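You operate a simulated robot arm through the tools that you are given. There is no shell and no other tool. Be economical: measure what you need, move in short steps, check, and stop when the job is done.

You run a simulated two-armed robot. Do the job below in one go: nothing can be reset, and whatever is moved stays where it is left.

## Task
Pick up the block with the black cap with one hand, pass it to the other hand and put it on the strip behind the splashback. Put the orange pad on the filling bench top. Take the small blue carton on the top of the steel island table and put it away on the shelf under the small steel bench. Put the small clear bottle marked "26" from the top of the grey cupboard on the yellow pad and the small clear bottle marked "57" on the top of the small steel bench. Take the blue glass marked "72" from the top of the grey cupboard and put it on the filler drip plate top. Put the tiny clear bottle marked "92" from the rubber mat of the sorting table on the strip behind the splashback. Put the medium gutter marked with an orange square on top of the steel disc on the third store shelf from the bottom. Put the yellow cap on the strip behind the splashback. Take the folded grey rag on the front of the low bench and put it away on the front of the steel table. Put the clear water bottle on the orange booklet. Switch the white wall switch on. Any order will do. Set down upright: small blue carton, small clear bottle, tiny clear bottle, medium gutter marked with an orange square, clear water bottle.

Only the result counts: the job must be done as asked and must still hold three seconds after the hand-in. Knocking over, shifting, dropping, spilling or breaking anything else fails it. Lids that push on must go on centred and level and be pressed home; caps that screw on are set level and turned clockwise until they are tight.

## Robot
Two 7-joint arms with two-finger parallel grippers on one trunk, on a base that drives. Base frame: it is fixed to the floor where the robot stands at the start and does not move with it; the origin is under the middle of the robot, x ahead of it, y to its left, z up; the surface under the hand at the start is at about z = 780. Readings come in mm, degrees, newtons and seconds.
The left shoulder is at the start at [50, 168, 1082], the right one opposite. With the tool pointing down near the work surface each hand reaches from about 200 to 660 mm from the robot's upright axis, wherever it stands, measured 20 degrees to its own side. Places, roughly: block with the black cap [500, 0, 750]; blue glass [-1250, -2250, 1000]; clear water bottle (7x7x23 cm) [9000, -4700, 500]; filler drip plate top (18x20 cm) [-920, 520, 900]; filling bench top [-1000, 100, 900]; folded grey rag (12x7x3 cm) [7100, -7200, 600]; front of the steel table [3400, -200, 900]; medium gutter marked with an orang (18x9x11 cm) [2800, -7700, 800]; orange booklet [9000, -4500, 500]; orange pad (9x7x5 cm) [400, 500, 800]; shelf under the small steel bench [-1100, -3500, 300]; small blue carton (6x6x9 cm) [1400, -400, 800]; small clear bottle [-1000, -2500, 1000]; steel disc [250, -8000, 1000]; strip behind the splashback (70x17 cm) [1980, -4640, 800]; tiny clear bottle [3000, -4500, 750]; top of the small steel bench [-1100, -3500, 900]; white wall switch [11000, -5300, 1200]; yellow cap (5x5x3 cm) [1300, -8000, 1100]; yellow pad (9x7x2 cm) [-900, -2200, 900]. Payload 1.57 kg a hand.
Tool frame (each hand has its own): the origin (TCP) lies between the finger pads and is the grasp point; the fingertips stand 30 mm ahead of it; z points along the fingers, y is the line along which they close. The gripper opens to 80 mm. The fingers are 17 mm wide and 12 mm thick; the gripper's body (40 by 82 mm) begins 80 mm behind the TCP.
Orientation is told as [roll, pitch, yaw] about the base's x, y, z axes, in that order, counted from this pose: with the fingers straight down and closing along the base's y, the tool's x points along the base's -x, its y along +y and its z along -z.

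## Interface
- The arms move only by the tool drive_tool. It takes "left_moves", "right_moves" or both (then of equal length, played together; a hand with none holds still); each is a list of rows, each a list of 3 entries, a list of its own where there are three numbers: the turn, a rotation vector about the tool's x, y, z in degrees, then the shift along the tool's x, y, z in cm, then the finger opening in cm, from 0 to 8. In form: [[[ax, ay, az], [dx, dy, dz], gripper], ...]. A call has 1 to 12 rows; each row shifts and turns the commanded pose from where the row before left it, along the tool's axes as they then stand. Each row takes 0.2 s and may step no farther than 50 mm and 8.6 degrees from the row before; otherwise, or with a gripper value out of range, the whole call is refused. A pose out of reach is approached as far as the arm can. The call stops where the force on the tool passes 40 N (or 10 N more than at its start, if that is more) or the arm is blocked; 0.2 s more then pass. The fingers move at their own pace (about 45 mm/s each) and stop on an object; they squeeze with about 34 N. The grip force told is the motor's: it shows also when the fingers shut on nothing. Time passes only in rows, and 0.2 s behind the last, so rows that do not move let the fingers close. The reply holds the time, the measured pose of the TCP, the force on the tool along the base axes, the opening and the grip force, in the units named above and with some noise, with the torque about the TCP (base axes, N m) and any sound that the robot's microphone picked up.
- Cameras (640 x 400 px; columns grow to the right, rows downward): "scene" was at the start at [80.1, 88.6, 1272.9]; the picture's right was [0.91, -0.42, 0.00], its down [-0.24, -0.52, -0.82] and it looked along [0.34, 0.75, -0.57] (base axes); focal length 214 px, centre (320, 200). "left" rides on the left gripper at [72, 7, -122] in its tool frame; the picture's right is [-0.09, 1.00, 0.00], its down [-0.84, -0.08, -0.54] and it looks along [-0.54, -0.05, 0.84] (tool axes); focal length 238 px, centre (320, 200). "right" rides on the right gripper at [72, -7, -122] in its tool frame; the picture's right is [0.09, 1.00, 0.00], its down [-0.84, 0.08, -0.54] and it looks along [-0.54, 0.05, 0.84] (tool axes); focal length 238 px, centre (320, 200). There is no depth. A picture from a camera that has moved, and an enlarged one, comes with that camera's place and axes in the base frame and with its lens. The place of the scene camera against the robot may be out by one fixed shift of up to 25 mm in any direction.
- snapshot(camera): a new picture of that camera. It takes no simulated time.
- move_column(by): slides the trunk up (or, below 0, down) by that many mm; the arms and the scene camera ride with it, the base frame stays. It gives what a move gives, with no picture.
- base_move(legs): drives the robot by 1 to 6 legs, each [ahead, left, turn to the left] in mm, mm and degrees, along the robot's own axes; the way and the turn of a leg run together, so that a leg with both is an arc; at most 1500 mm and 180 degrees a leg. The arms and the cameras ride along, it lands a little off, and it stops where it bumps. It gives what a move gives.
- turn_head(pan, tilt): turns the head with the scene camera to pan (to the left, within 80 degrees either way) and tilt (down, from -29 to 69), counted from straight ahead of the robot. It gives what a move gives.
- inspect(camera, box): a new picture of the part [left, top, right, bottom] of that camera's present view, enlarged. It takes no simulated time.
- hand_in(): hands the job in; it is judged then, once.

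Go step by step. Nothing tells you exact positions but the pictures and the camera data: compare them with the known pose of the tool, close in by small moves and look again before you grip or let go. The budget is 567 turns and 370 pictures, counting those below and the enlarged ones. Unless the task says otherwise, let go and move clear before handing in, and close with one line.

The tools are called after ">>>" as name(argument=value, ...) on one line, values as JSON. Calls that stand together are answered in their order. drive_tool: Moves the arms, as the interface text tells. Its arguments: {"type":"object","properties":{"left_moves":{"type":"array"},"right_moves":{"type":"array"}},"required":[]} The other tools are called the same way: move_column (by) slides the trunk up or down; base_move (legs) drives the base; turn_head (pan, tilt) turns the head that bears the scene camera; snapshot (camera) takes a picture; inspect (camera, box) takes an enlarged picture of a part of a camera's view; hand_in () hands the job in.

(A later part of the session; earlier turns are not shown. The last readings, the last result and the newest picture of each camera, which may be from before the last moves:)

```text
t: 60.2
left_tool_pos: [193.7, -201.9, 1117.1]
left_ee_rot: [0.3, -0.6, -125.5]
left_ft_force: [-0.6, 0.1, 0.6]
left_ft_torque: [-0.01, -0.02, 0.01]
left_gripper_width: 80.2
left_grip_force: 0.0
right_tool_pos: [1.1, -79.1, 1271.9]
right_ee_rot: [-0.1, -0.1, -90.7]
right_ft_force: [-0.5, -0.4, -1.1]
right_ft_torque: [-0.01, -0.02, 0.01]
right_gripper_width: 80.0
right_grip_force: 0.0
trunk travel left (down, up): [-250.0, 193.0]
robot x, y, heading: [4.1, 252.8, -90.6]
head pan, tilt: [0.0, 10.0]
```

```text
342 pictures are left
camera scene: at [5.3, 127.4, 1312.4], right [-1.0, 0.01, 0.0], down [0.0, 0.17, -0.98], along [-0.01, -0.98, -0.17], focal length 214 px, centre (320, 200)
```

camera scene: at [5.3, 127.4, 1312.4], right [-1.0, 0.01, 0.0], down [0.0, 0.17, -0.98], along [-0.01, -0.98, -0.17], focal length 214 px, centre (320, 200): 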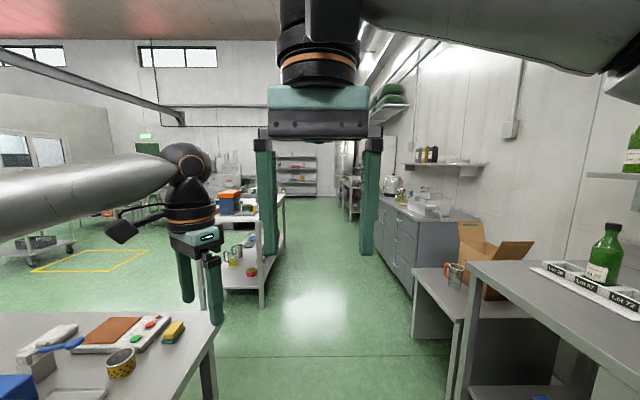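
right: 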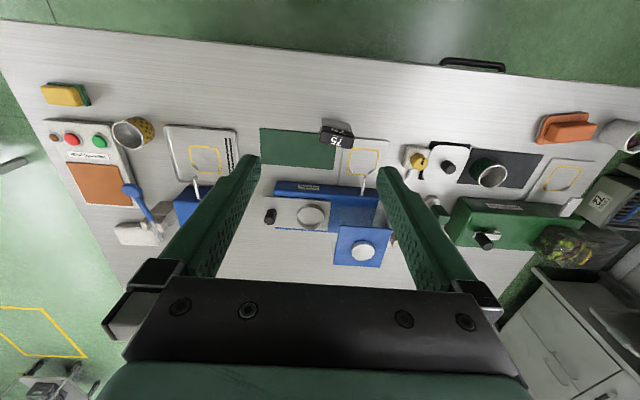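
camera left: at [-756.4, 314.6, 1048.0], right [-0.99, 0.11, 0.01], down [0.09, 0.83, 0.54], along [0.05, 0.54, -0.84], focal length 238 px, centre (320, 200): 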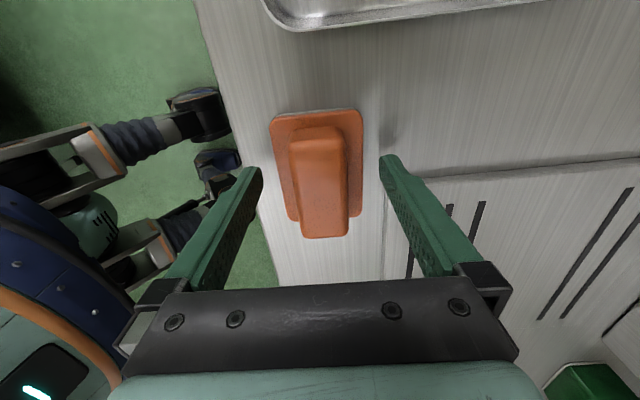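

I see a clear aisle: the cart stands at about x 530-1150, y < -1610, and the table's edge is at y ≈ -620. I drive around to the table's right side to reach the blue carton.

>>> base_move(legs=[[1310, 0, 0.6], [0, 0, 90], [1270, 0, 0], [0, 0, 90]])

>>> turn_head(pan=0, tilt=40)

>>> snapshot(camera="scene")

```text
t: 80.5
left_tool_pos: [1082.5, -708.8, 1117.2]
left_ee_rot: [0.4, -0.5, 52.6]
left_ft_force: [0.7, 0.1, 0.5]
left_ft_torque: [0.0, -0.02, 0.0]
left_gripper_width: 80.1
left_grip_force: 0.0
right_tool_pos: [1270.4, -837.8, 1272.9]
right_ee_rot: [0.1, -0.1, 87.4]
right_ft_force: [-0.4, -0.7, 0.1]
right_ft_torque: [0.01, 0.01, -0.03]
right_gripper_width: 79.9
right_grip_force: 0.0
trunk travel left (down, up): [-250.0, 193.0]
robot x, y, heading: [1260.1, -1169.5, 87.8]
head pan, tilt: [0.0, 10.0]
```

```text
t: 81.4
left_tool_pos: [1082.3, -709.6, 1116.8]
left_ee_rot: [0.4, -0.6, 52.7]
left_ft_force: [-0.2, 0.6, -0.1]
left_ft_torque: [-0.03, 0.0, 0.01]
left_gripper_width: 79.9
left_grip_force: 0.0
right_tool_pos: [1270.1, -838.1, 1272.0]
right_ee_rot: [0.1, -0.1, 87.5]
right_ft_force: [0.3, 0.3, 0.1]
right_ft_torque: [0.02, 0.01, 0.0]
right_gripper_width: 80.1
right_grip_force: 0.0
trunk travel left (down, up): [-250.0, 193.0]
robot x, y, heading: [1253.8, -1171.4, 87.4]
head pan, tilt: [0.0, 40.0]
```

```text
341 pictures are left
camera scene: at [1266.4, -1036.2, 1264.9], right [1.0, -0.04, 0.0], down [-0.03, -0.64, -0.77], along [0.03, 0.77, -0.64], focal length 214 px, centre (320, 200)
```

scene: 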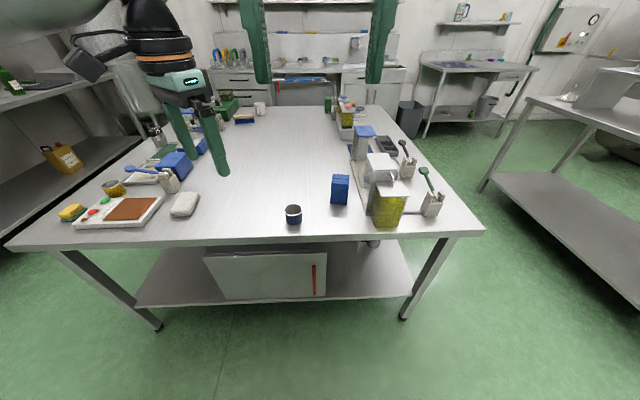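

The blue carton stands at about (1359, -450). I close up 230 mm and bring the right hand over it.

>>> base_move(legs=[[230, 0, 2]])

>>> drive_tool(right_moves=[[[0, 0, 0], [-2.2, -1.37, 4], 8], [[0, 0, 0], [-2.2, -1.37, 4], 8], [[0, 0, 0], [-2.2, -1.37, 4], 8], [[0, 0, 0], [-2.2, -1.37, 4], 8], [[0, 0, 0], [-2.2, -1.37, 4], 8], [[0, 0, 0], [-2.2, -1.37, 4], 8]])

>>> snapshot(camera="right")

```text
t: 83.2
left_tool_pos: [1074.1, -481.6, 1115.5]
left_ee_rot: [0.3, -0.4, 54.5]
left_ft_force: [0.1, 1.0, 0.1]
left_ft_torque: [-0.01, 0.04, 0.01]
left_gripper_width: 80.1
left_grip_force: 0.0
right_tool_pos: [1266.1, -604.5, 1272.1]
right_ee_rot: [0.0, -0.1, 89.3]
right_ft_force: [0.1, -0.6, 0.5]
right_ft_torque: [-0.04, -0.01, 0.0]
right_gripper_width: 80.2
right_grip_force: 0.0
trunk travel left (down, up): [-250.0, 193.0]
robot x, y, heading: [1263.4, -938.0, 89.3]
head pan, tilt: [0.0, 40.0]
```

```text
t: 84.5
left_tool_pos: [1073.6, -481.7, 1117.1]
left_ee_rot: [0.3, -0.5, 54.5]
left_ft_force: [-0.3, 0.2, 0.0]
left_ft_torque: [-0.02, 0.02, -0.03]
left_gripper_width: 80.0
left_grip_force: 0.1
right_tool_pos: [1350.0, -470.9, 1034.7]
right_ee_rot: [0.1, -0.2, 89.4]
right_ft_force: [0.4, 0.2, 0.9]
right_ft_torque: [-0.02, -0.03, 0.0]
right_gripper_width: 79.9
right_grip_force: 0.1
trunk travel left (down, up): [-250.0, 193.0]
robot x, y, heading: [1267.5, -934.8, 89.4]
head pan, tilt: [0.0, 40.0]
```

```text
340 pictures are left
camera right: at [1356.8, -543.2, 1155.0], right [-1.0, -0.08, 0.0], down [-0.07, 0.84, 0.54], along [-0.04, 0.54, -0.84], focal length 238 px, centre (320, 200)
```

right: 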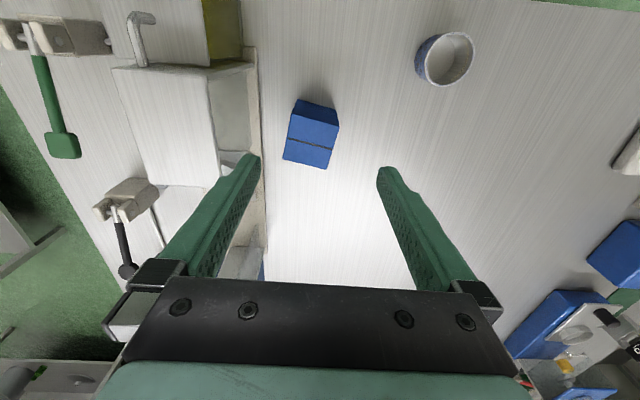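

The carton's top centre is at about (1361, -441, 860) and it is turned by about 17°. I align and go halfway down, then look.

>>> drive_tool(right_moves=[[[0, 0, 0], [-3.0, -1.1, 0], 8], [[0, 0, 8.5], [0, 0, 4], 8], [[0, 0, 8.5], [0, 0, 4], 8], [[0, 0, 0], [0, 0, 4], 8]])

>>> snapshot(camera="right")

```text
t: 85.5
left_tool_pos: [1073.3, -483.6, 1117.8]
left_ee_rot: [0.3, -0.5, 54.5]
left_ft_force: [-0.2, 0.4, 0.1]
left_ft_torque: [0.01, -0.01, -0.01]
left_gripper_width: 80.0
left_grip_force: 0.1
right_tool_pos: [1361.2, -442.6, 913.0]
right_ee_rot: [0.1, -0.1, 72.2]
right_ft_force: [0.5, -0.4, -0.3]
right_ft_torque: [-0.01, -0.02, 0.0]
right_gripper_width: 79.9
right_grip_force: 0.1
trunk travel left (down, up): [-250.0, 193.0]
robot x, y, heading: [1265.6, -934.4, 89.4]
head pan, tilt: [0.0, 40.0]
```

```text
339 pictures are left
camera right: at [1346.8, -513.4, 1033.8], right [-0.98, 0.22, 0.0], down [0.18, 0.82, 0.54], along [0.12, 0.53, -0.84], focal length 238 px, centre (320, 200)
```

right: 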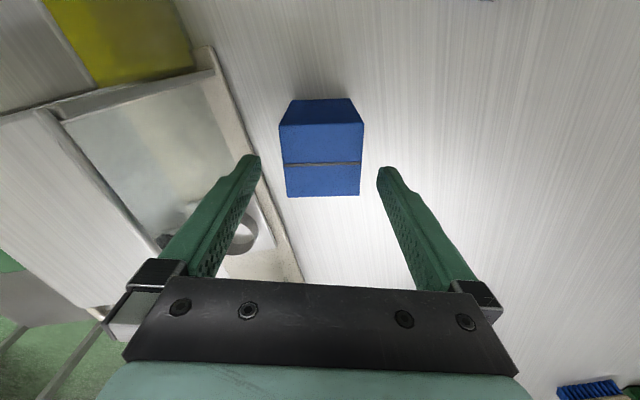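

Aligned. I descend and grip the carton.

>>> drive_tool(right_moves=[[[0, 0, 0], [0, 0, 3], 8], [[0, 0, 0], [0, 0, 3], 8], [[0, 0, 0], [0, 0, 2.3], 8], [[0, 0, 0], [0, 0, 0], 4], [[0, 0, 0], [0, 0, 0], 4], [[0, 0, 0], [0, 0, 0], 4]])

>>> snapshot(camera="right")

```text
t: 87.0
left_tool_pos: [1073.9, -482.9, 1117.0]
left_ee_rot: [0.3, -0.5, 54.6]
left_ft_force: [0.0, 0.3, 0.0]
left_ft_torque: [-0.01, -0.04, 0.02]
left_gripper_width: 79.9
left_grip_force: 0.0
right_tool_pos: [1362.1, -442.0, 830.4]
right_ee_rot: [0.0, -0.1, 72.2]
right_ft_force: [-0.7, 0.4, 0.7]
right_ft_torque: [0.05, 0.07, 0.0]
right_gripper_width: 61.5
right_grip_force: 30.4
trunk travel left (down, up): [-250.0, 193.0]
robot x, y, heading: [1263.2, -937.3, 89.2]
head pan, tilt: [0.0, 40.0]
```

```text
338 pictures are left
camera right: at [1347.3, -512.5, 950.5], right [-0.98, 0.21, 0.0], down [0.18, 0.82, 0.54], along [0.12, 0.53, -0.84], focal length 238 px, centre (320, 200)
```

right: 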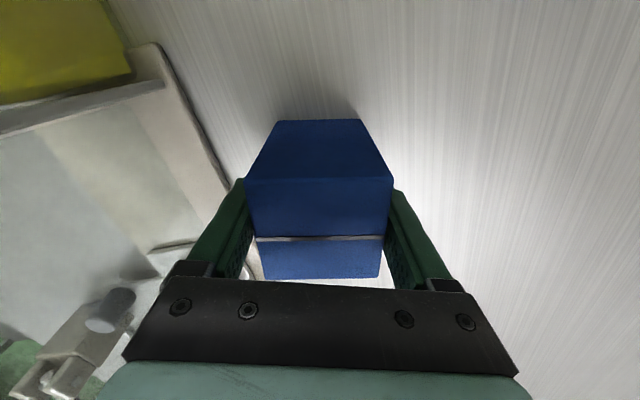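

Gripped. I lift the carton high and drive to the grey cupboard: back out, turn, run along the aisle, then go sideways.

>>> drive_tool(right_moves=[[[0, 0, 0], [0, 0, -4], 4], [[0, 0, 0], [0, 0, -5], 4], [[0, 0, 0], [0, 0, -5], 4], [[0, 0, 0], [0, 0, -5], 4], [[0, 0, 0], [0, 0, -5], 4], [[0, 0, 0], [2, 0, -4], 4], [[0, 0, 0], [3, 0, -4], 4], [[0, 0, 0], [4, 0, 0], 4]])

>>> base_move(legs=[[-180, 0, 0], [0, 0, 90.5], [1300, 0, 0]])

>>> turn_head(pan=60, tilt=30)

>>> snapshot(camera="scene")

```text
t: 88.8
left_tool_pos: [1073.7, -482.4, 1117.4]
left_ee_rot: [0.3, -0.4, 54.5]
left_ft_force: [0.1, 0.5, -0.1]
left_ft_torque: [-0.02, -0.03, 0.0]
left_gripper_width: 79.8
left_grip_force: 0.1
right_tool_pos: [1332.0, -529.1, 1149.8]
right_ee_rot: [-0.1, -0.2, 72.3]
right_ft_force: [0.7, 0.3, -0.9]
right_ft_torque: [0.05, 0.01, -0.03]
right_gripper_width: 61.5
right_grip_force: 34.2
trunk travel left (down, up): [-250.0, 193.0]
robot x, y, heading: [1262.7, -940.6, 89.5]
head pan, tilt: [0.0, 40.0]
```

```text
t: 100.2
left_tool_pos: [-487.2, -1291.2, 1116.9]
left_ee_rot: [0.3, -0.5, 144.3]
left_ft_force: [-0.1, 0.3, 0.3]
left_ft_torque: [0.01, -0.01, 0.0]
left_gripper_width: 79.8
left_grip_force: 0.0
right_tool_pos: [-440.3, -1033.5, 1149.5]
right_ee_rot: [0.0, -0.1, 162.3]
right_ft_force: [-0.4, -0.2, -0.7]
right_ft_torque: [-0.01, 0.03, 0.02]
right_gripper_width: 60.4
right_grip_force: 34.2
trunk travel left (down, up): [-250.0, 193.0]
robot x, y, heading: [-32.4, -1101.2, 179.3]
head pan, tilt: [0.0, 40.0]
```

```text
t: 101.5
left_tool_pos: [-487.2, -1291.4, 1117.6]
left_ee_rot: [0.3, -0.4, 144.5]
left_ft_force: [-0.2, 0.3, 0.4]
left_ft_torque: [0.03, 0.0, -0.01]
left_gripper_width: 79.7
left_grip_force: 0.0
right_tool_pos: [-440.6, -1032.1, 1149.1]
right_ee_rot: [0.0, -0.1, 162.3]
right_ft_force: [-0.6, 0.3, -0.3]
right_ft_torque: [0.01, -0.02, 0.03]
right_gripper_width: 60.4
right_grip_force: 34.2
trunk travel left (down, up): [-250.0, 193.0]
robot x, y, heading: [-32.4, -1100.0, 179.2]
head pan, tilt: [60.0, 30.0]
```

```text
337 pictures are left
camera scene: at [-115.7, -1170.1, 1280.2], right [-0.86, 0.51, 0.0], down [0.26, 0.43, -0.87], along [-0.44, -0.74, -0.5], focal length 214 px, centre (320, 200)
```

scene: 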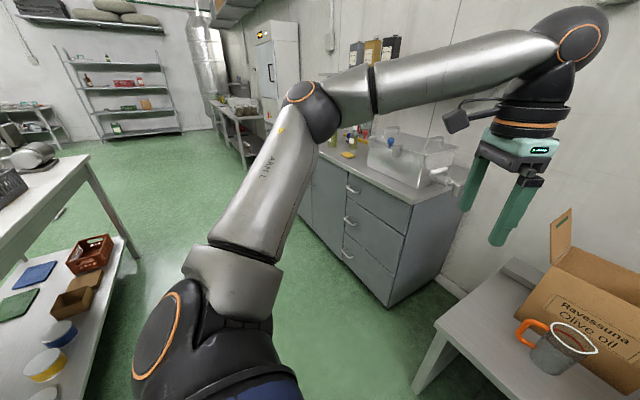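

The aisle beside the cupboard is free. I slide 1200 mm along it and look at the cupboard's top.

>>> base_move(legs=[[0, 1200, 0.8]])

>>> turn_head(pan=0, tilt=30)

>>> snapshot(camera="scene")

>>> turn_head(pan=50, tilt=30)

>>> snapshot(camera="scene")

```text
t: 112.4
left_tool_pos: [-488.6, -2512.2, 1116.9]
left_ee_rot: [0.3, -0.5, 145.3]
left_ft_force: [0.7, 0.8, -0.3]
left_ft_torque: [-0.05, -0.01, -0.02]
left_gripper_width: 79.8
left_grip_force: 0.1
right_tool_pos: [-447.4, -2254.4, 1149.1]
right_ee_rot: [0.0, -0.1, 163.1]
right_ft_force: [0.5, 0.0, 0.3]
right_ft_torque: [0.0, 0.03, -0.01]
right_gripper_width: 59.9
right_grip_force: 34.3
trunk travel left (down, up): [-250.0, 193.0]
robot x, y, heading: [-39.6, -2315.4, -180.1]
head pan, tilt: [60.0, 30.0]
```

```text
t: 113.7
left_tool_pos: [-489.3, -2511.7, 1117.3]
left_ee_rot: [0.2, -0.5, 145.2]
left_ft_force: [0.1, -0.3, -0.3]
left_ft_torque: [0.01, 0.01, 0.02]
left_gripper_width: 79.9
left_grip_force: 0.2
right_tool_pos: [-446.5, -2253.7, 1149.1]
right_ee_rot: [0.0, 0.0, 163.1]
right_ft_force: [-0.4, -0.2, -0.6]
right_ft_torque: [-0.01, 0.0, -0.02]
right_gripper_width: 59.8
right_grip_force: 33.9
trunk travel left (down, up): [-250.0, 193.0]
robot x, y, heading: [-42.2, -2316.1, -179.6]
head pan, tilt: [0.0, 30.0]
```

```text
336 pictures are left
camera scene: at [-165.6, -2307.9, 1280.2], right [0.0, 1.0, 0.0], down [0.5, 0.0, -0.87], along [-0.87, 0.0, -0.5], focal length 214 px, centre (320, 200)
```

scene: 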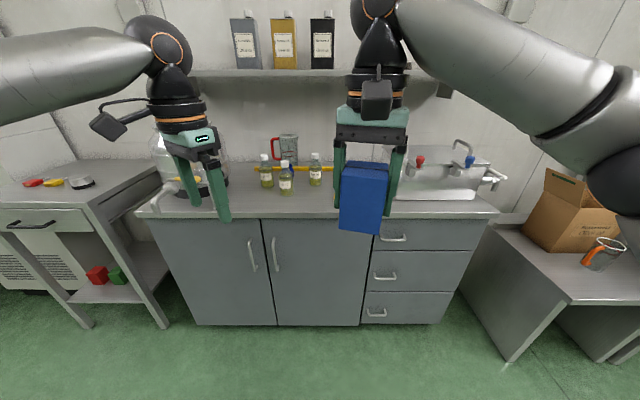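

```text
t: 114.9
left_tool_pos: [-488.5, -2513.2, 1117.1]
left_ee_rot: [0.2, -0.6, 145.3]
left_ft_force: [0.3, 0.5, -0.9]
left_ft_torque: [0.02, -0.01, 0.01]
left_gripper_width: 80.0
left_grip_force: 0.0
right_tool_pos: [-447.3, -2254.3, 1148.4]
right_ee_rot: [-0.1, -0.1, 163.1]
right_ft_force: [0.0, -0.1, -1.5]
right_ft_torque: [0.02, -0.02, -0.01]
right_gripper_width: 59.8
right_grip_force: 33.9
trunk travel left (down, up): [-250.0, 193.0]
robot x, y, heading: [-39.4, -2315.3, -179.9]
head pan, tilt: [50.0, 30.0]
```

```text
335 pictures are left
camera scene: at [-133.2, -2377.0, 1280.2], right [-0.77, 0.64, 0.0], down [0.32, 0.38, -0.87], along [-0.56, -0.66, -0.5], focal length 214 px, centre (320, 200)
```

scene: 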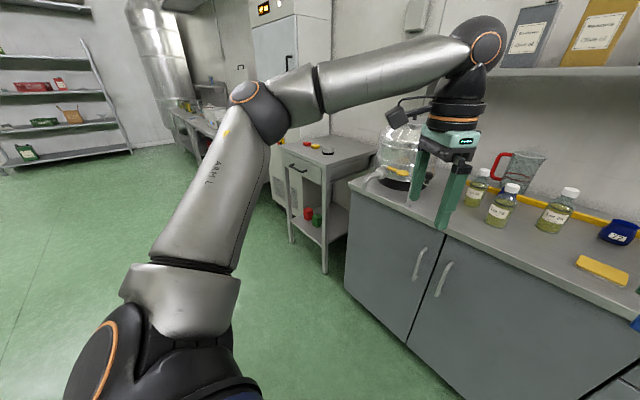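

Three bottles, a blue glass and the yellow pad are on the cupboard. I enlarge that area to read the marks.

>>> inspect(camera="scene", box=[440, 140, 640, 300])

>>> turn_head(pan=15, tilt=30)

>>> inspect(camera="scene", box=[220, 120, 480, 240])

```text
2.50 times, centred on (540, 220) of scene
camera zoom: at [-133.2, -2377.0, 1280.2], right [-0.77, 0.64, 0.0], down [0.32, 0.38, -0.87], along [-0.56, -0.66, -0.5], focal length 536 px, centre (-230, 150)
```

zoom: 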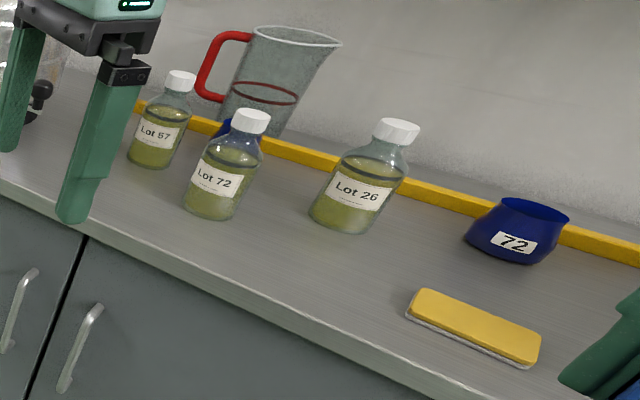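

```text
t: 115.9
left_tool_pos: [-488.5, -2512.3, 1117.0]
left_ee_rot: [0.3, -0.5, 145.3]
left_ft_force: [0.4, 0.3, 0.1]
left_ft_torque: [0.01, 0.01, -0.04]
left_gripper_width: 79.8
left_grip_force: 0.1
right_tool_pos: [-447.7, -2252.6, 1149.5]
right_ee_rot: [0.0, -0.1, 163.1]
right_ft_force: [0.5, 0.5, -0.4]
right_ft_torque: [-0.03, -0.01, 0.01]
right_gripper_width: 59.7
right_grip_force: 34.1
trunk travel left (down, up): [-250.0, 193.0]
robot x, y, heading: [-37.2, -2314.8, -179.4]
head pan, tilt: [15.0, 30.0]
```

```text
2.46 times, centred on (350, 180) of scene
camera zoom: at [-162.5, -2331.3, 1280.2], right [-0.26, 0.96, 0.0], down [0.48, 0.13, -0.87], along [-0.84, -0.23, -0.5], focal length 528 px, centre (246, 249)
```

zoom: 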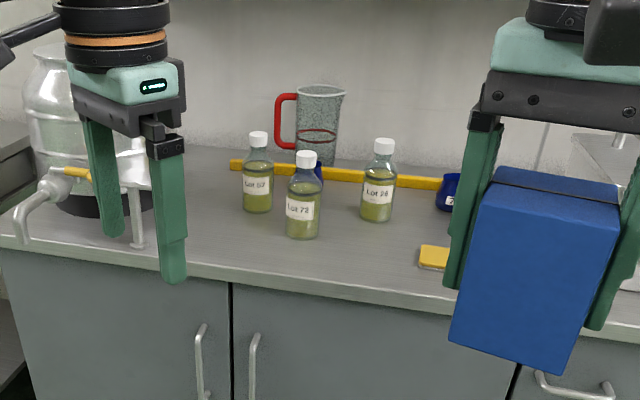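

Bottle 26 is near (-950, -2331), the yellow pad near (-845, -2229), glass 72 near (-1064, -2202) and bottle 57 near (-943, -2525). I clear the right hand with the carton to the side, square up the left hand, and drive closer.

>>> drive_tool(left_moves=[[[0, 0, -7], [0, 0, -1], 8], [[0, 0, -7], [0, 0, -1], 8], [[0, 0, -7], [0, 0, -1], 8], [[0, 0, -7], [0, 0, -1], 8], [[0, 0, -7], [0, 0, 0], 8]], right_moves=[[[0, 0, 0], [0.4, -3.6, -1], 4], [[0, 0, 0], [0.4, -3.6, -1], 4], [[0, 0, 0], [0.4, -3.6, -1], 4], [[0, 0, 0], [0.4, -3.6, -1], 4], [[0, 0, 0], [0.4, -3.6, -1], 4]])

>>> base_move(legs=[[0, -115, -0.6], [290, 0, 0]])

>>> turn_head(pan=0, tilt=60)

>>> snapshot(camera="scene")

>>> snapshot(camera="left")

```text
t: 117.1
left_tool_pos: [-481.2, -2517.8, 1153.1]
left_ee_rot: [-0.1, -0.5, -179.5]
left_ft_force: [0.1, -0.6, -0.2]
left_ft_torque: [-0.01, 0.01, 0.0]
left_gripper_width: 79.9
left_grip_force: 0.0
left hand out of reach, approached as far as the arm can: row 3, 4
right_tool_pos: [-372.3, -2086.9, 1200.8]
right_ee_rot: [0.1, 0.1, 163.2]
right_ft_force: [-0.2, -0.1, -1.4]
right_ft_torque: [-0.02, 0.0, 0.02]
right_gripper_width: 59.8
right_grip_force: 33.5
trunk travel left (down, up): [-250.0, 193.0]
robot x, y, heading: [-37.4, -2313.8, -179.9]
head pan, tilt: [15.0, 30.0]
```

```text
t: 120.4
left_tool_pos: [-776.1, -2393.8, 1153.5]
left_ee_rot: [-0.1, -0.6, 179.5]
left_ft_force: [-1.1, 0.2, -0.3]
left_ft_torque: [0.03, -0.02, 0.03]
left_gripper_width: 80.0
left_grip_force: 0.0
right_tool_pos: [-659.9, -1963.7, 1201.5]
right_ee_rot: [0.1, -0.1, 162.4]
right_ft_force: [0.1, -0.2, -0.4]
right_ft_torque: [-0.01, -0.02, -0.02]
right_gripper_width: 59.2
right_grip_force: 34.2
trunk travel left (down, up): [-250.0, 193.0]
robot x, y, heading: [-328.3, -2196.9, 179.5]
head pan, tilt: [15.0, 30.0]
```

```text
t: 121.3
left_tool_pos: [-774.7, -2393.9, 1152.8]
left_ee_rot: [-0.2, -0.5, 179.4]
left_ft_force: [-0.2, 0.3, 0.1]
left_ft_torque: [-0.01, -0.01, 0.01]
left_gripper_width: 80.2
left_grip_force: 0.0
right_tool_pos: [-660.3, -1962.9, 1201.8]
right_ee_rot: [-0.1, -0.1, 162.4]
right_ft_force: [0.6, -0.4, -1.1]
right_ft_torque: [0.03, 0.01, 0.0]
right_gripper_width: 59.8
right_grip_force: 34.3
trunk travel left (down, up): [-250.0, 193.0]
robot x, y, heading: [-326.8, -2197.7, 179.4]
head pan, tilt: [0.0, 60.0]
```

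```text
332 pictures are left
camera scene: at [-431.8, -2186.8, 1238.1], right [0.01, 1.0, 0.0], down [0.87, -0.01, -0.5], along [-0.5, 0.0, -0.87], focal length 214 px, centre (320, 200)
```

scene: 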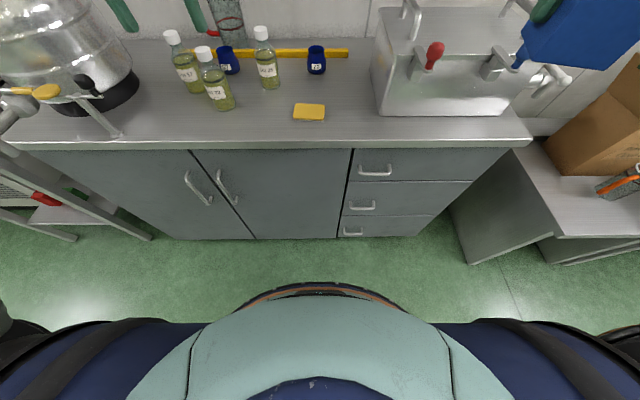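

```text
331 pictures are left
camera left: at [-701.4, -2400.7, 1273.7], right [-0.1, -0.99, 0.0], down [-0.83, 0.08, 0.55], along [-0.55, 0.06, -0.83], focal length 238 px, centre (320, 200)
```

left: 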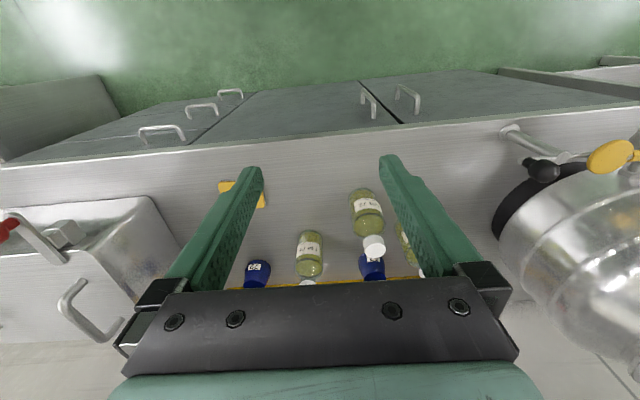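

Triangulating both views puts the counter at z ≈ 830, bottle 26 at about (-1095, -2338) and the pad at about (-950, -2215). I pull the left hand back a little and drive 200 mm closer.

>>> drive_tool(left_moves=[[[0, 0, 0], [4, -1, 1.5], 8], [[0, 0, 0], [4, -1, 1.5], 8]])

>>> base_move(legs=[[200, 0, 0.5]])

>>> snapshot(camera="left")

>>> turn_head(pan=0, tilt=35)

>>> snapshot(camera="scene")

```text
t: 121.9
left_tool_pos: [-693.4, -2374.3, 1121.4]
left_ee_rot: [-0.1, -0.6, 179.7]
left_ft_force: [0.1, 0.0, -0.6]
left_ft_torque: [0.01, 0.01, -0.03]
left_gripper_width: 79.9
left_grip_force: 0.0
right_tool_pos: [-658.9, -1964.1, 1200.0]
right_ee_rot: [0.0, -0.2, 162.4]
right_ft_force: [0.3, -0.5, -0.5]
right_ft_torque: [0.01, -0.01, 0.04]
right_gripper_width: 59.7
right_grip_force: 34.3
trunk travel left (down, up): [-250.0, 193.0]
robot x, y, heading: [-331.2, -2198.0, 179.2]
head pan, tilt: [0.0, 60.0]
```

```text
t: 123.5
left_tool_pos: [-894.3, -2376.4, 1121.4]
left_ee_rot: [0.0, -0.7, 179.9]
left_ft_force: [-0.8, -0.3, 0.4]
left_ft_torque: [0.01, 0.0, 0.01]
left_gripper_width: 80.1
left_grip_force: 0.1
right_tool_pos: [-862.7, -1965.1, 1201.2]
right_ee_rot: [0.0, -0.1, 162.8]
right_ft_force: [-0.4, -0.9, -0.3]
right_ft_torque: [0.0, 0.0, -0.03]
right_gripper_width: 59.6
right_grip_force: 34.1
trunk travel left (down, up): [-250.0, 193.0]
robot x, y, heading: [-526.7, -2196.4, 179.6]
head pan, tilt: [0.0, 60.0]
```

```text
330 pictures are left
camera left: at [-821.2, -2383.1, 1241.8], right [-0.09, -1.0, 0.0], down [-0.83, 0.08, 0.55], along [-0.55, 0.05, -0.83], focal length 238 px, centre (320, 200)
```

left: 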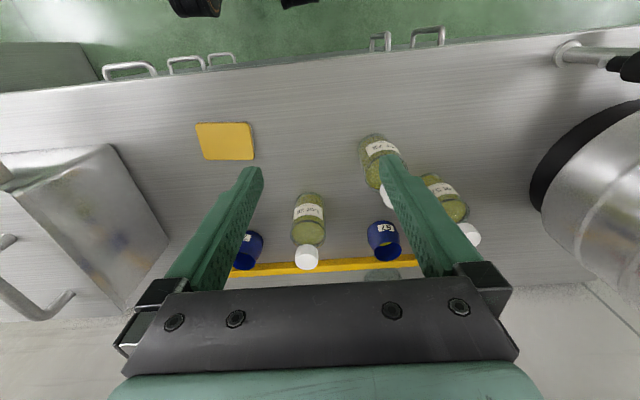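

```text
t: 124.4
left_tool_pos: [-894.3, -2377.0, 1120.8]
left_ee_rot: [-0.1, -0.6, 179.9]
left_ft_force: [0.0, 0.6, 0.5]
left_ft_torque: [0.01, -0.01, 0.02]
left_gripper_width: 79.5
left_grip_force: 0.2
right_tool_pos: [-861.4, -1964.6, 1200.3]
right_ee_rot: [0.0, -0.2, 162.7]
right_ft_force: [-0.1, 0.2, -0.7]
right_ft_torque: [0.0, -0.04, 0.0]
right_gripper_width: 59.5
right_grip_force: 34.6
trunk travel left (down, up): [-250.0, 193.0]
robot x, y, heading: [-528.5, -2191.6, 179.8]
head pan, tilt: [0.0, 35.0]
```

```text
329 pictures are left
camera scene: at [-653.6, -2186.1, 1272.3], right [0.0, 1.0, 0.0], down [0.57, 0.0, -0.82], along [-0.82, 0.0, -0.57], focal length 214 px, centre (320, 200)
```

scene: 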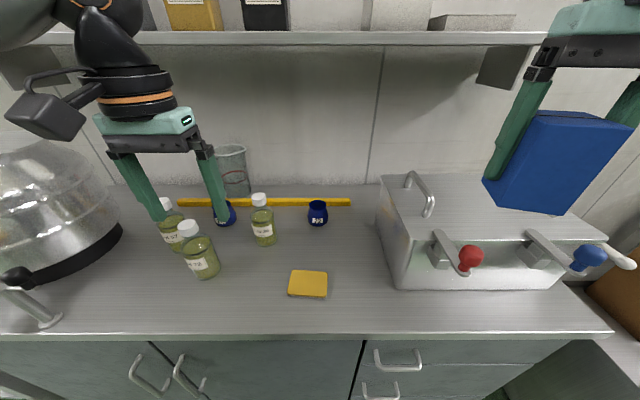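

The glass marked 72 is the right one, by the strip, and bottle 26 tops out near (-1093, -2337, 985). A wall shelf hangs above, so I approach with the hand tilted 40° forward.

>>> drive_tool(left_moves=[[[0, 0, 0], [-2.58, -1, 2.9], 8], [[0, 0, 0], [-2.58, -1, 2.9], 8], [[0, 0, 0], [-2.58, -1, 2.9], 8], [[0, 0, 0], [-2.58, -1, 2.9], 8], [[0, -8, 0], [0, 0, 0], 8], [[0, -8, 0], [0, 0, 0], 8], [[0, -8, 0], [0, 0, 0], 8], [[0, -8, 0], [0, 0, 0], 8], [[0, -8, 0], [0, 0, 0], 8]])

>>> snapshot(camera="left")

>>> snapshot(camera="scene")

```text
t: 126.4
left_tool_pos: [-991.7, -2345.5, 1005.3]
left_ee_rot: [-0.3, -40.6, -179.9]
left_ft_force: [0.8, -0.2, -0.8]
left_ft_torque: [0.01, -0.02, 0.02]
left_gripper_width: 79.8
left_grip_force: 0.0
left hand out of reach, approached as far as the arm can: row 4
right_tool_pos: [-861.1, -1964.4, 1201.3]
right_ee_rot: [0.1, -0.2, 162.8]
right_ft_force: [0.3, -0.7, -1.0]
right_ft_torque: [-0.03, -0.01, -0.01]
right_gripper_width: 59.3
right_grip_force: 34.2
trunk travel left (down, up): [-250.0, 193.0]
robot x, y, heading: [-523.9, -2195.4, 179.8]
head pan, tilt: [0.0, 35.0]
```

```text
328 pictures are left
camera left: at [-856.9, -2352.6, 1050.2], right [-0.07, -1.0, 0.06], down [-0.28, 0.08, 0.96], along [-0.96, 0.05, -0.29], focal length 238 px, centre (320, 200)
```

left: 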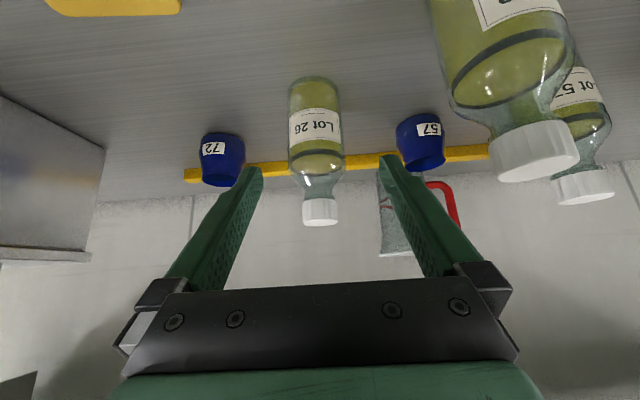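

```text
327 pictures are left
camera scene: at [-653.6, -2186.0, 1272.4], right [0.0, 1.0, 0.0], down [0.57, 0.0, -0.82], along [-0.82, 0.0, -0.57], focal length 214 px, centre (320, 200)
```

scene: 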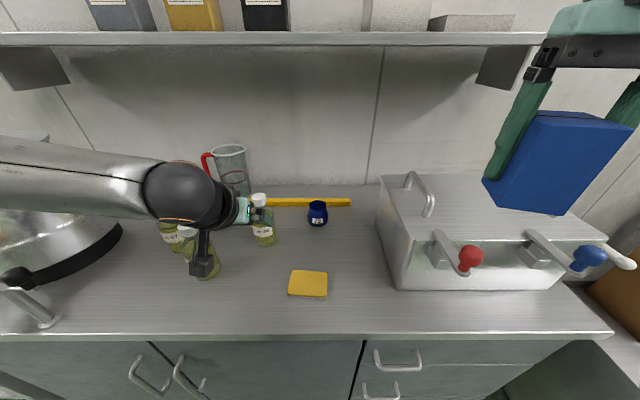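

Bottle 26 is straight ahead along the fingers. I advance 11 cm and check.

>>> drive_tool(left_moves=[[[0, 0, 0], [0, -0.1, 4], 8], [[0, 0, 0], [0, -0.1, 4], 8], [[0, 0, 0], [-0.1, -0.1, 3], 8]])

>>> snapshot(camera="left")

```text
t: 127.2
left_tool_pos: [-1064.1, -2343.6, 921.5]
left_ee_rot: [-0.1, -40.7, -180.0]
left_ft_force: [0.1, -0.3, 0.4]
left_ft_torque: [-0.02, 0.01, -0.01]
left_gripper_width: 80.1
left_grip_force: 0.0
right_tool_pos: [-863.0, -1963.4, 1201.6]
right_ee_rot: [0.1, -0.1, 162.8]
right_ft_force: [-0.8, 0.4, -1.0]
right_ft_torque: [-0.01, 0.0, -0.02]
right_gripper_width: 59.6
right_grip_force: 34.5
trunk travel left (down, up): [-250.0, 193.0]
robot x, y, heading: [-532.4, -2192.8, 179.9]
head pan, tilt: [0.0, 35.0]
```

```text
326 pictures are left
camera left: at [-930.2, -2350.1, 967.5], right [-0.07, -1.0, 0.06], down [-0.28, 0.08, 0.96], along [-0.96, 0.05, -0.29], focal length 238 px, centre (320, 200)
```

left: 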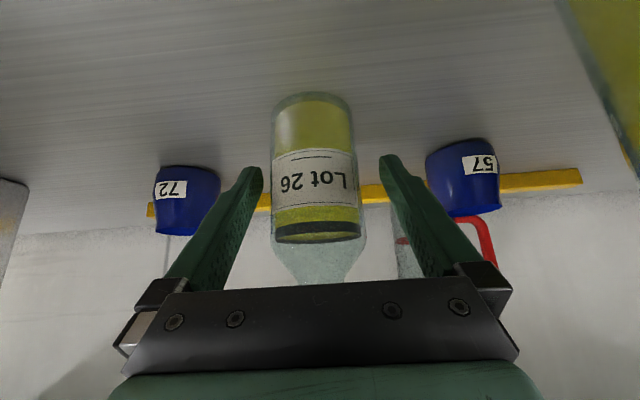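

>>> drive_tool(left_moves=[[[0, 0, 0], [0.1, 0, 3.2], 8], [[0, 0, 0], [0, 0, 0.8], 8], [[0, 0, 0], [0, 0, 0], 3], [[0, 0, 0], [0, 0, 0], 3], [[0, 0, 0], [0, 0, 0], 3], [[0, 0, 0], [0, 0, 0], 3]])

>>> snapshot(camera="left")

```text
t: 128.6
left_tool_pos: [-1085.2, -2349.8, 893.6]
left_ee_rot: [-0.1, -40.7, 180.0]
left_ft_force: [-1.7, 0.4, -0.3]
left_ft_torque: [-0.07, 0.05, -0.03]
left_gripper_width: 59.1
left_grip_force: 33.5
left hand out of reach, approached as far as the arm can: row 2
right_tool_pos: [-863.2, -1963.4, 1200.8]
right_ee_rot: [-0.1, -0.1, 162.8]
right_ft_force: [-0.4, 0.6, -0.8]
right_ft_torque: [0.05, 0.0, 0.0]
right_gripper_width: 59.4
right_grip_force: 34.1
trunk travel left (down, up): [-250.0, 193.0]
robot x, y, heading: [-528.0, -2194.3, 179.9]
head pan, tilt: [0.0, 35.0]
```

```text
325 pictures are left
camera left: at [-950.7, -2355.6, 938.9], right [-0.07, -1.0, 0.06], down [-0.28, 0.08, 0.96], along [-0.96, 0.05, -0.29], focal length 238 px, centre (320, 200)
```

left: 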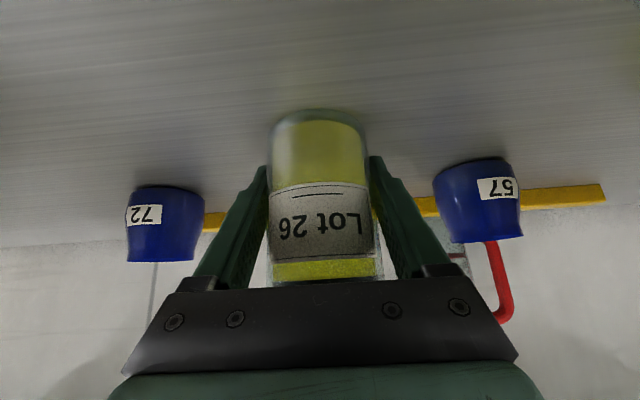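

Gripped. I lift the bottle 6 cm and carry it over the yellow pad.

>>> drive_tool(left_moves=[[[0, 0, 0], [-1.95, 0, -2.27], 3], [[0, 0, 0], [-1.95, 0, -2.27], 3], [[0, 0, 0], [2.04, -2.84, -1.76], 3], [[0, 0, 0], [2.04, -2.84, -1.76], 3], [[0, 0, 0], [2.04, -2.84, -1.76], 3], [[0, 0, 0], [2.04, -2.84, -1.76], 3], [[0, 0, 0], [2.04, -2.84, -1.76], 3]])

>>> snapshot(camera="left")

>>> snapshot(camera="scene")

```text
t: 130.2
left_tool_pos: [-944.5, -2289.1, 970.6]
left_ee_rot: [-0.2, -40.7, -180.0]
left_ft_force: [-1.3, -0.3, -3.8]
left_ft_torque: [0.0, 0.03, -0.01]
left_gripper_width: 59.2
left_grip_force: 34.3
left hand out of reach, approached as far as the arm can: row 4, 5, 6, 7
right_tool_pos: [-862.7, -1963.7, 1200.9]
right_ee_rot: [0.0, -0.1, 162.7]
right_ft_force: [-0.5, 0.1, -1.3]
right_ft_torque: [-0.03, 0.0, -0.04]
right_gripper_width: 59.8
right_grip_force: 34.2
trunk travel left (down, up): [-250.0, 193.0]
robot x, y, heading: [-527.9, -2195.4, 179.8]
head pan, tilt: [0.0, 35.0]
```

```text
324 pictures are left
camera left: at [-809.8, -2296.7, 1016.0], right [-0.07, -1.0, 0.06], down [-0.28, 0.08, 0.96], along [-0.96, 0.05, -0.29], focal length 238 px, centre (320, 200)
```

left: 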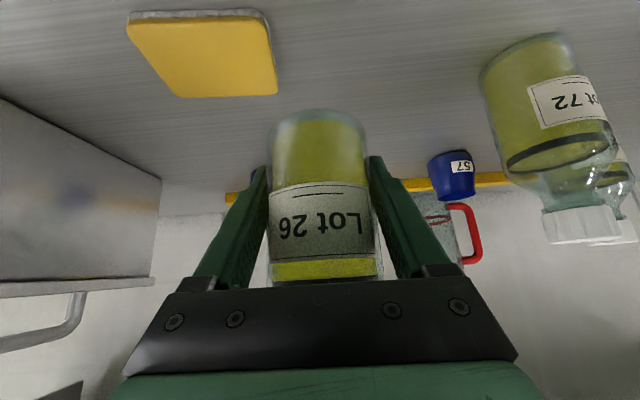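

```text
323 pictures are left
camera scene: at [-653.8, -2186.2, 1272.4], right [0.0, 1.0, 0.0], down [0.57, 0.0, -0.82], along [-0.82, 0.0, -0.57], focal length 214 px, centre (320, 200)
```

scene: 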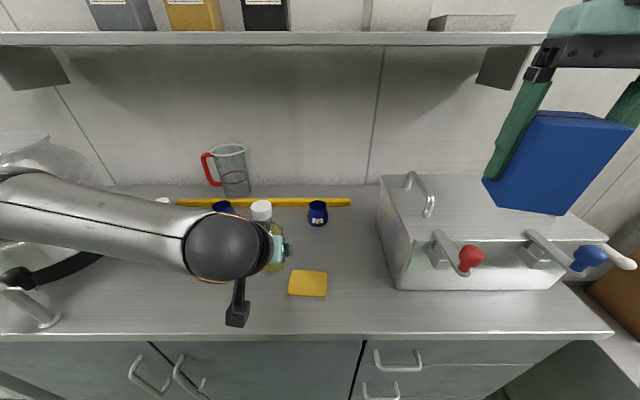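

The pad's top is at about (-947, -2208); the arm is 80 mm short sideways. I shift the base 80 mm to the right.

>>> base_move(legs=[[0, -81, 0]])

>>> snapshot(camera="left")

>>> snapshot(camera="scene")

```text
t: 131.6
left_tool_pos: [-943.8, -2209.8, 970.3]
left_ee_rot: [-0.2, -40.6, 179.9]
left_ft_force: [-0.5, -1.0, -2.9]
left_ft_torque: [0.01, 0.03, 0.03]
left_gripper_width: 59.2
left_grip_force: 33.6
right_tool_pos: [-861.3, -1884.7, 1201.3]
right_ee_rot: [0.0, -0.1, 162.7]
right_ft_force: [-0.1, 0.3, -0.3]
right_ft_torque: [0.01, 0.01, 0.02]
right_gripper_width: 59.5
right_grip_force: 34.2
trunk travel left (down, up): [-250.0, 193.0]
robot x, y, heading: [-530.5, -2117.9, 179.7]
head pan, tilt: [0.0, 35.0]
```

```text
322 pictures are left
camera left: at [-810.2, -2216.5, 1015.8], right [-0.07, -1.0, 0.06], down [-0.28, 0.08, 0.96], along [-0.96, 0.05, -0.29], focal length 238 px, centre (320, 200)
```

left: 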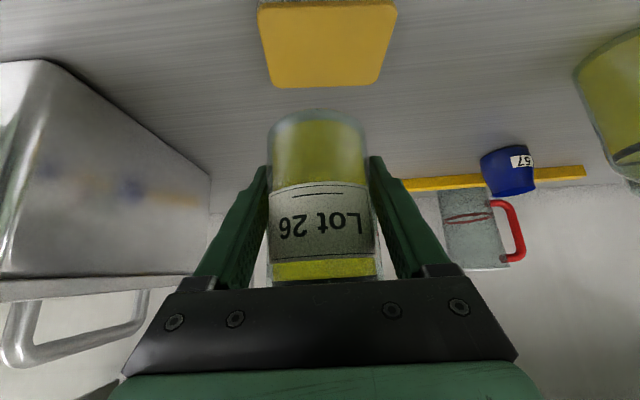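

```text
321 pictures are left
camera scene: at [-653.6, -2106.2, 1272.3], right [0.0, 1.0, 0.0], down [0.57, 0.0, -0.82], along [-0.82, 0.0, -0.57], focal length 214 px, centre (320, 200)
```

scene: 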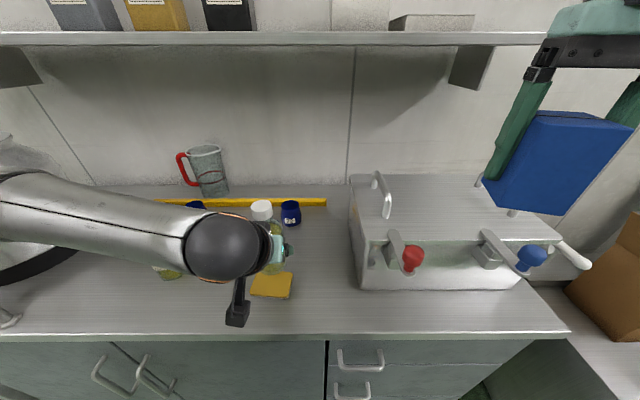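

The pad's centre is at about (-958, -2223). I correct by a few mm and lower the bottle until it touches.

>>> drive_tool(left_moves=[[[0, 0, 0], [-0.45, 1.3, 0.39], 3], [[0, 0, 0], [1.3, 0, 1.52], 3], [[0, 0, 0], [1.3, 0, 1.52], 3], [[0, 0, 0], [0.26, 0, 0.3], 3]])

>>> snapshot(camera="left")

```text
t: 132.6
left_tool_pos: [-950.5, -2219.9, 925.5]
left_ee_rot: [-0.3, -40.6, 179.8]
left_ft_force: [0.1, -0.4, -4.4]
left_ft_torque: [-0.01, 0.06, 0.01]
left_gripper_width: 59.1
left_grip_force: 34.0
right_tool_pos: [-861.0, -1883.9, 1200.6]
right_ee_rot: [-0.1, -0.1, 162.6]
right_ft_force: [0.3, 0.0, -0.3]
right_ft_torque: [0.02, 0.01, 0.01]
right_gripper_width: 59.6
right_grip_force: 33.7
trunk travel left (down, up): [-250.0, 193.0]
robot x, y, heading: [-527.4, -2113.0, 179.8]
head pan, tilt: [0.0, 35.0]
```

```text
320 pictures are left
camera left: at [-816.0, -2228.5, 970.9], right [-0.07, -1.0, 0.06], down [-0.28, 0.08, 0.96], along [-0.96, 0.05, -0.29], focal length 238 px, centre (320, 200)
```

left: 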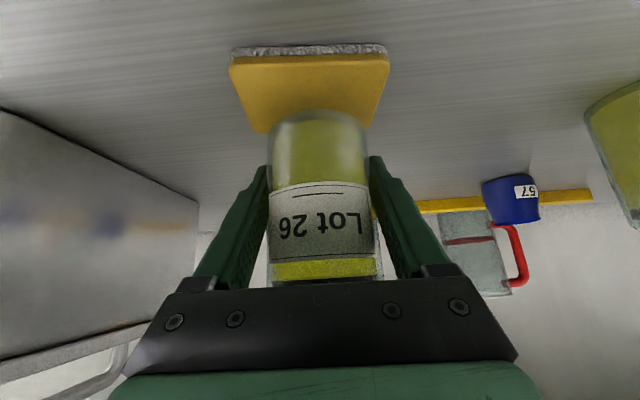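

>>> drive_tool(left_moves=[[[0, 0, 0], [0.2, -0.2, 0.23], 3], [[0, 0, 0], [0.2, 0, 0.23], 3], [[0, 0, 0], [0.2, 0, 0.23], 3]])

>>> snapshot(camera="left")

```text
t: 133.4
left_tool_pos: [-950.3, -2223.3, 917.9]
left_ee_rot: [-0.3, -40.6, 179.9]
left_ft_force: [0.9, -0.7, -4.7]
left_ft_torque: [0.01, 0.02, 0.01]
left_gripper_width: 59.0
left_grip_force: 33.8
left hand out of reach, approached as far as the arm can: row 2
right_tool_pos: [-861.7, -1884.5, 1201.9]
right_ee_rot: [0.0, -0.2, 162.7]
right_ft_force: [-0.2, 0.0, -0.1]
right_ft_torque: [0.0, -0.01, -0.01]
right_gripper_width: 59.5
right_grip_force: 34.4
trunk travel left (down, up): [-250.0, 193.0]
robot x, y, heading: [-527.6, -2113.5, 179.7]
head pan, tilt: [0.0, 35.0]
```

```text
319 pictures are left
camera left: at [-816.1, -2230.8, 963.4], right [-0.07, -1.0, 0.06], down [-0.28, 0.08, 0.96], along [-0.96, 0.06, -0.29], focal length 238 px, centre (320, 200)
```

left: 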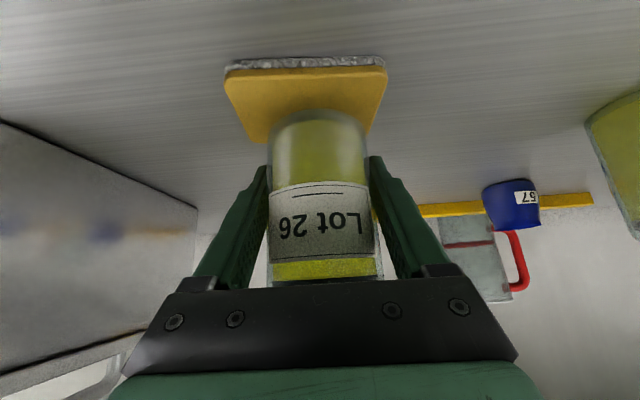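

Nearly there; the arm is at its reach limit, so I nudge the base 9 mm right and lower with the trunk column instead.

>>> base_move(legs=[[0, -9, 0]])

>>> move_column(by=-6)

>>> snapshot(camera="left")

```text
t: 134.2
left_tool_pos: [-950.5, -2215.1, 918.4]
left_ee_rot: [-0.2, -40.6, 179.9]
left_ft_force: [0.2, -0.1, -3.8]
left_ft_torque: [-0.01, 0.05, 0.02]
left_gripper_width: 59.1
left_grip_force: 34.3
right_tool_pos: [-862.5, -1874.7, 1200.6]
right_ee_rot: [-0.1, -0.1, 162.7]
right_ft_force: [0.1, 0.5, -0.7]
right_ft_torque: [0.01, 0.02, -0.02]
right_gripper_width: 59.4
right_grip_force: 33.4
trunk travel left (down, up): [-250.0, 193.0]
robot x, y, heading: [-529.1, -2105.9, 179.7]
head pan, tilt: [0.0, 35.0]
```

```text
t: 134.7
left_tool_pos: [-949.7, -2214.5, 912.1]
left_ee_rot: [-0.2, -40.4, 179.7]
left_ft_force: [-0.1, 0.0, -4.2]
left_ft_torque: [0.0, 0.01, -0.03]
left_gripper_width: 59.2
left_grip_force: 34.4
right_tool_pos: [-861.9, -1875.7, 1194.4]
right_ee_rot: [0.1, -0.1, 162.7]
right_ft_force: [0.0, 0.6, 0.0]
right_ft_torque: [-0.01, -0.02, -0.02]
right_gripper_width: 59.4
right_grip_force: 33.6
trunk travel left (down, up): [-244.0, 199.0]
robot x, y, heading: [-531.6, -2107.0, 179.6]
head pan, tilt: [0.0, 35.0]
```

```text
318 pictures are left
camera left: at [-815.9, -2221.9, 957.4], right [-0.07, -1.0, 0.06], down [-0.28, 0.08, 0.96], along [-0.96, 0.05, -0.29], focal length 238 px, centre (320, 200)
```

left: 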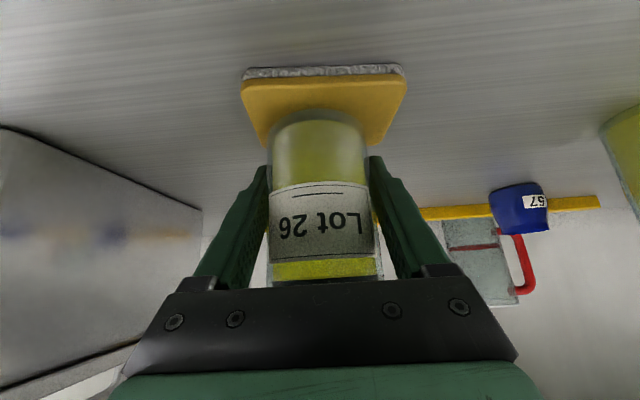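

>>> move_column(by=-5)

>>> move_column(by=-4)

>>> snapshot(camera="left")

```text
t: 135.2
left_tool_pos: [-949.7, -2215.5, 906.8]
left_ee_rot: [-0.2, -40.6, 179.9]
left_ft_force: [0.0, 0.2, -3.6]
left_ft_torque: [-0.01, -0.01, -0.02]
left_gripper_width: 59.1
left_grip_force: 34.2
right_tool_pos: [-861.8, -1875.5, 1189.5]
right_ee_rot: [0.0, -0.2, 162.7]
right_ft_force: [-0.7, -0.4, -0.2]
right_ft_torque: [-0.01, -0.01, 0.01]
right_gripper_width: 59.6
right_grip_force: 34.3
trunk travel left (down, up): [-239.0, 204.0]
robot x, y, heading: [-527.6, -2105.6, 179.9]
head pan, tilt: [0.0, 35.0]
```

```text
t: 135.8
left_tool_pos: [-949.9, -2214.2, 906.6]
left_ee_rot: [-0.3, -41.0, 180.0]
left_ft_force: [3.3, -2.5, 18.4]
left_ft_torque: [-0.3, -0.41, -0.01]
left_gripper_width: 59.2
left_grip_force: 34.2
right_tool_pos: [-861.3, -1875.7, 1187.6]
right_ee_rot: [0.2, -0.2, 162.7]
right_ft_force: [0.3, -0.3, -0.3]
right_ft_torque: [0.03, 0.02, 0.01]
right_gripper_width: 59.2
right_grip_force: 33.2
trunk travel left (down, up): [-235.0, 208.0]
robot x, y, heading: [-523.8, -2109.4, 179.8]
head pan, tilt: [0.0, 35.0]
```

```text
317 pictures are left
camera left: at [-815.9, -2221.6, 950.7], right [-0.07, -1.0, 0.06], down [-0.27, 0.07, 0.96], along [-0.96, 0.06, -0.28], focal length 238 px, centre (320, 200)
```

left: 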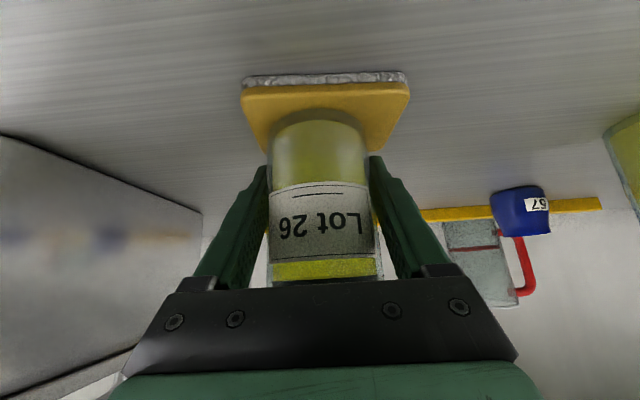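

Contact at about 22 N. I relieve it slightly, open, and back straight out along the fingers.

>>> move_column(by=2)

>>> drive_tool(left_moves=[[[0, 0, 0], [0, 0, 0], 7], [[0, 0, 0], [0, 0, 0], 8], [[0, 0, 0], [0, 0, 0], 8], [[0, 0, 0], [0, 0, -3], 8], [[0, 0, 0], [0, 0, -4], 8], [[0, 0, 0], [0, 0, -4], 8]])

>>> snapshot(camera="left")

```text
t: 136.3
left_tool_pos: [-950.2, -2214.2, 906.1]
left_ee_rot: [-0.2, -40.8, 180.0]
left_ft_force: [-2.8, 0.6, 12.9]
left_ft_torque: [0.04, 0.01, 0.05]
left_gripper_width: 59.1
left_grip_force: 34.3
right_tool_pos: [-860.5, -1875.8, 1188.5]
right_ee_rot: [0.0, -0.3, 162.7]
right_ft_force: [-0.2, 0.9, -0.6]
right_ft_torque: [-0.01, -0.01, -0.02]
right_gripper_width: 59.7
right_grip_force: 33.6
trunk travel left (down, up): [-237.0, 206.0]
robot x, y, heading: [-530.4, -2107.6, 179.8]
head pan, tilt: [0.0, 35.0]
```

```text
t: 137.7
left_tool_pos: [-877.1, -2214.5, 988.2]
left_ee_rot: [-0.2, -40.5, 179.9]
left_ft_force: [-0.1, 0.3, 0.6]
left_ft_torque: [0.03, -0.02, 0.03]
left_gripper_width: 79.7
left_grip_force: 0.1
right_tool_pos: [-861.0, -1874.6, 1188.3]
right_ee_rot: [-0.1, -0.2, 162.8]
right_ft_force: [-0.5, -0.3, 0.2]
right_ft_torque: [0.0, -0.05, -0.03]
right_gripper_width: 59.7
right_grip_force: 34.0
trunk travel left (down, up): [-237.0, 206.0]
robot x, y, heading: [-528.3, -2107.8, 179.7]
head pan, tilt: [0.0, 35.0]
```

```text
316 pictures are left
camera left: at [-743.6, -2221.4, 1034.5], right [-0.07, -1.0, 0.06], down [-0.28, 0.08, 0.96], along [-0.96, 0.05, -0.29], focal length 238 px, centre (320, 200)
```

left: 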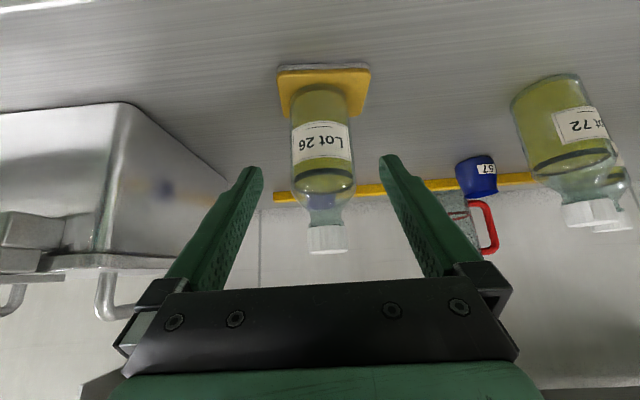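

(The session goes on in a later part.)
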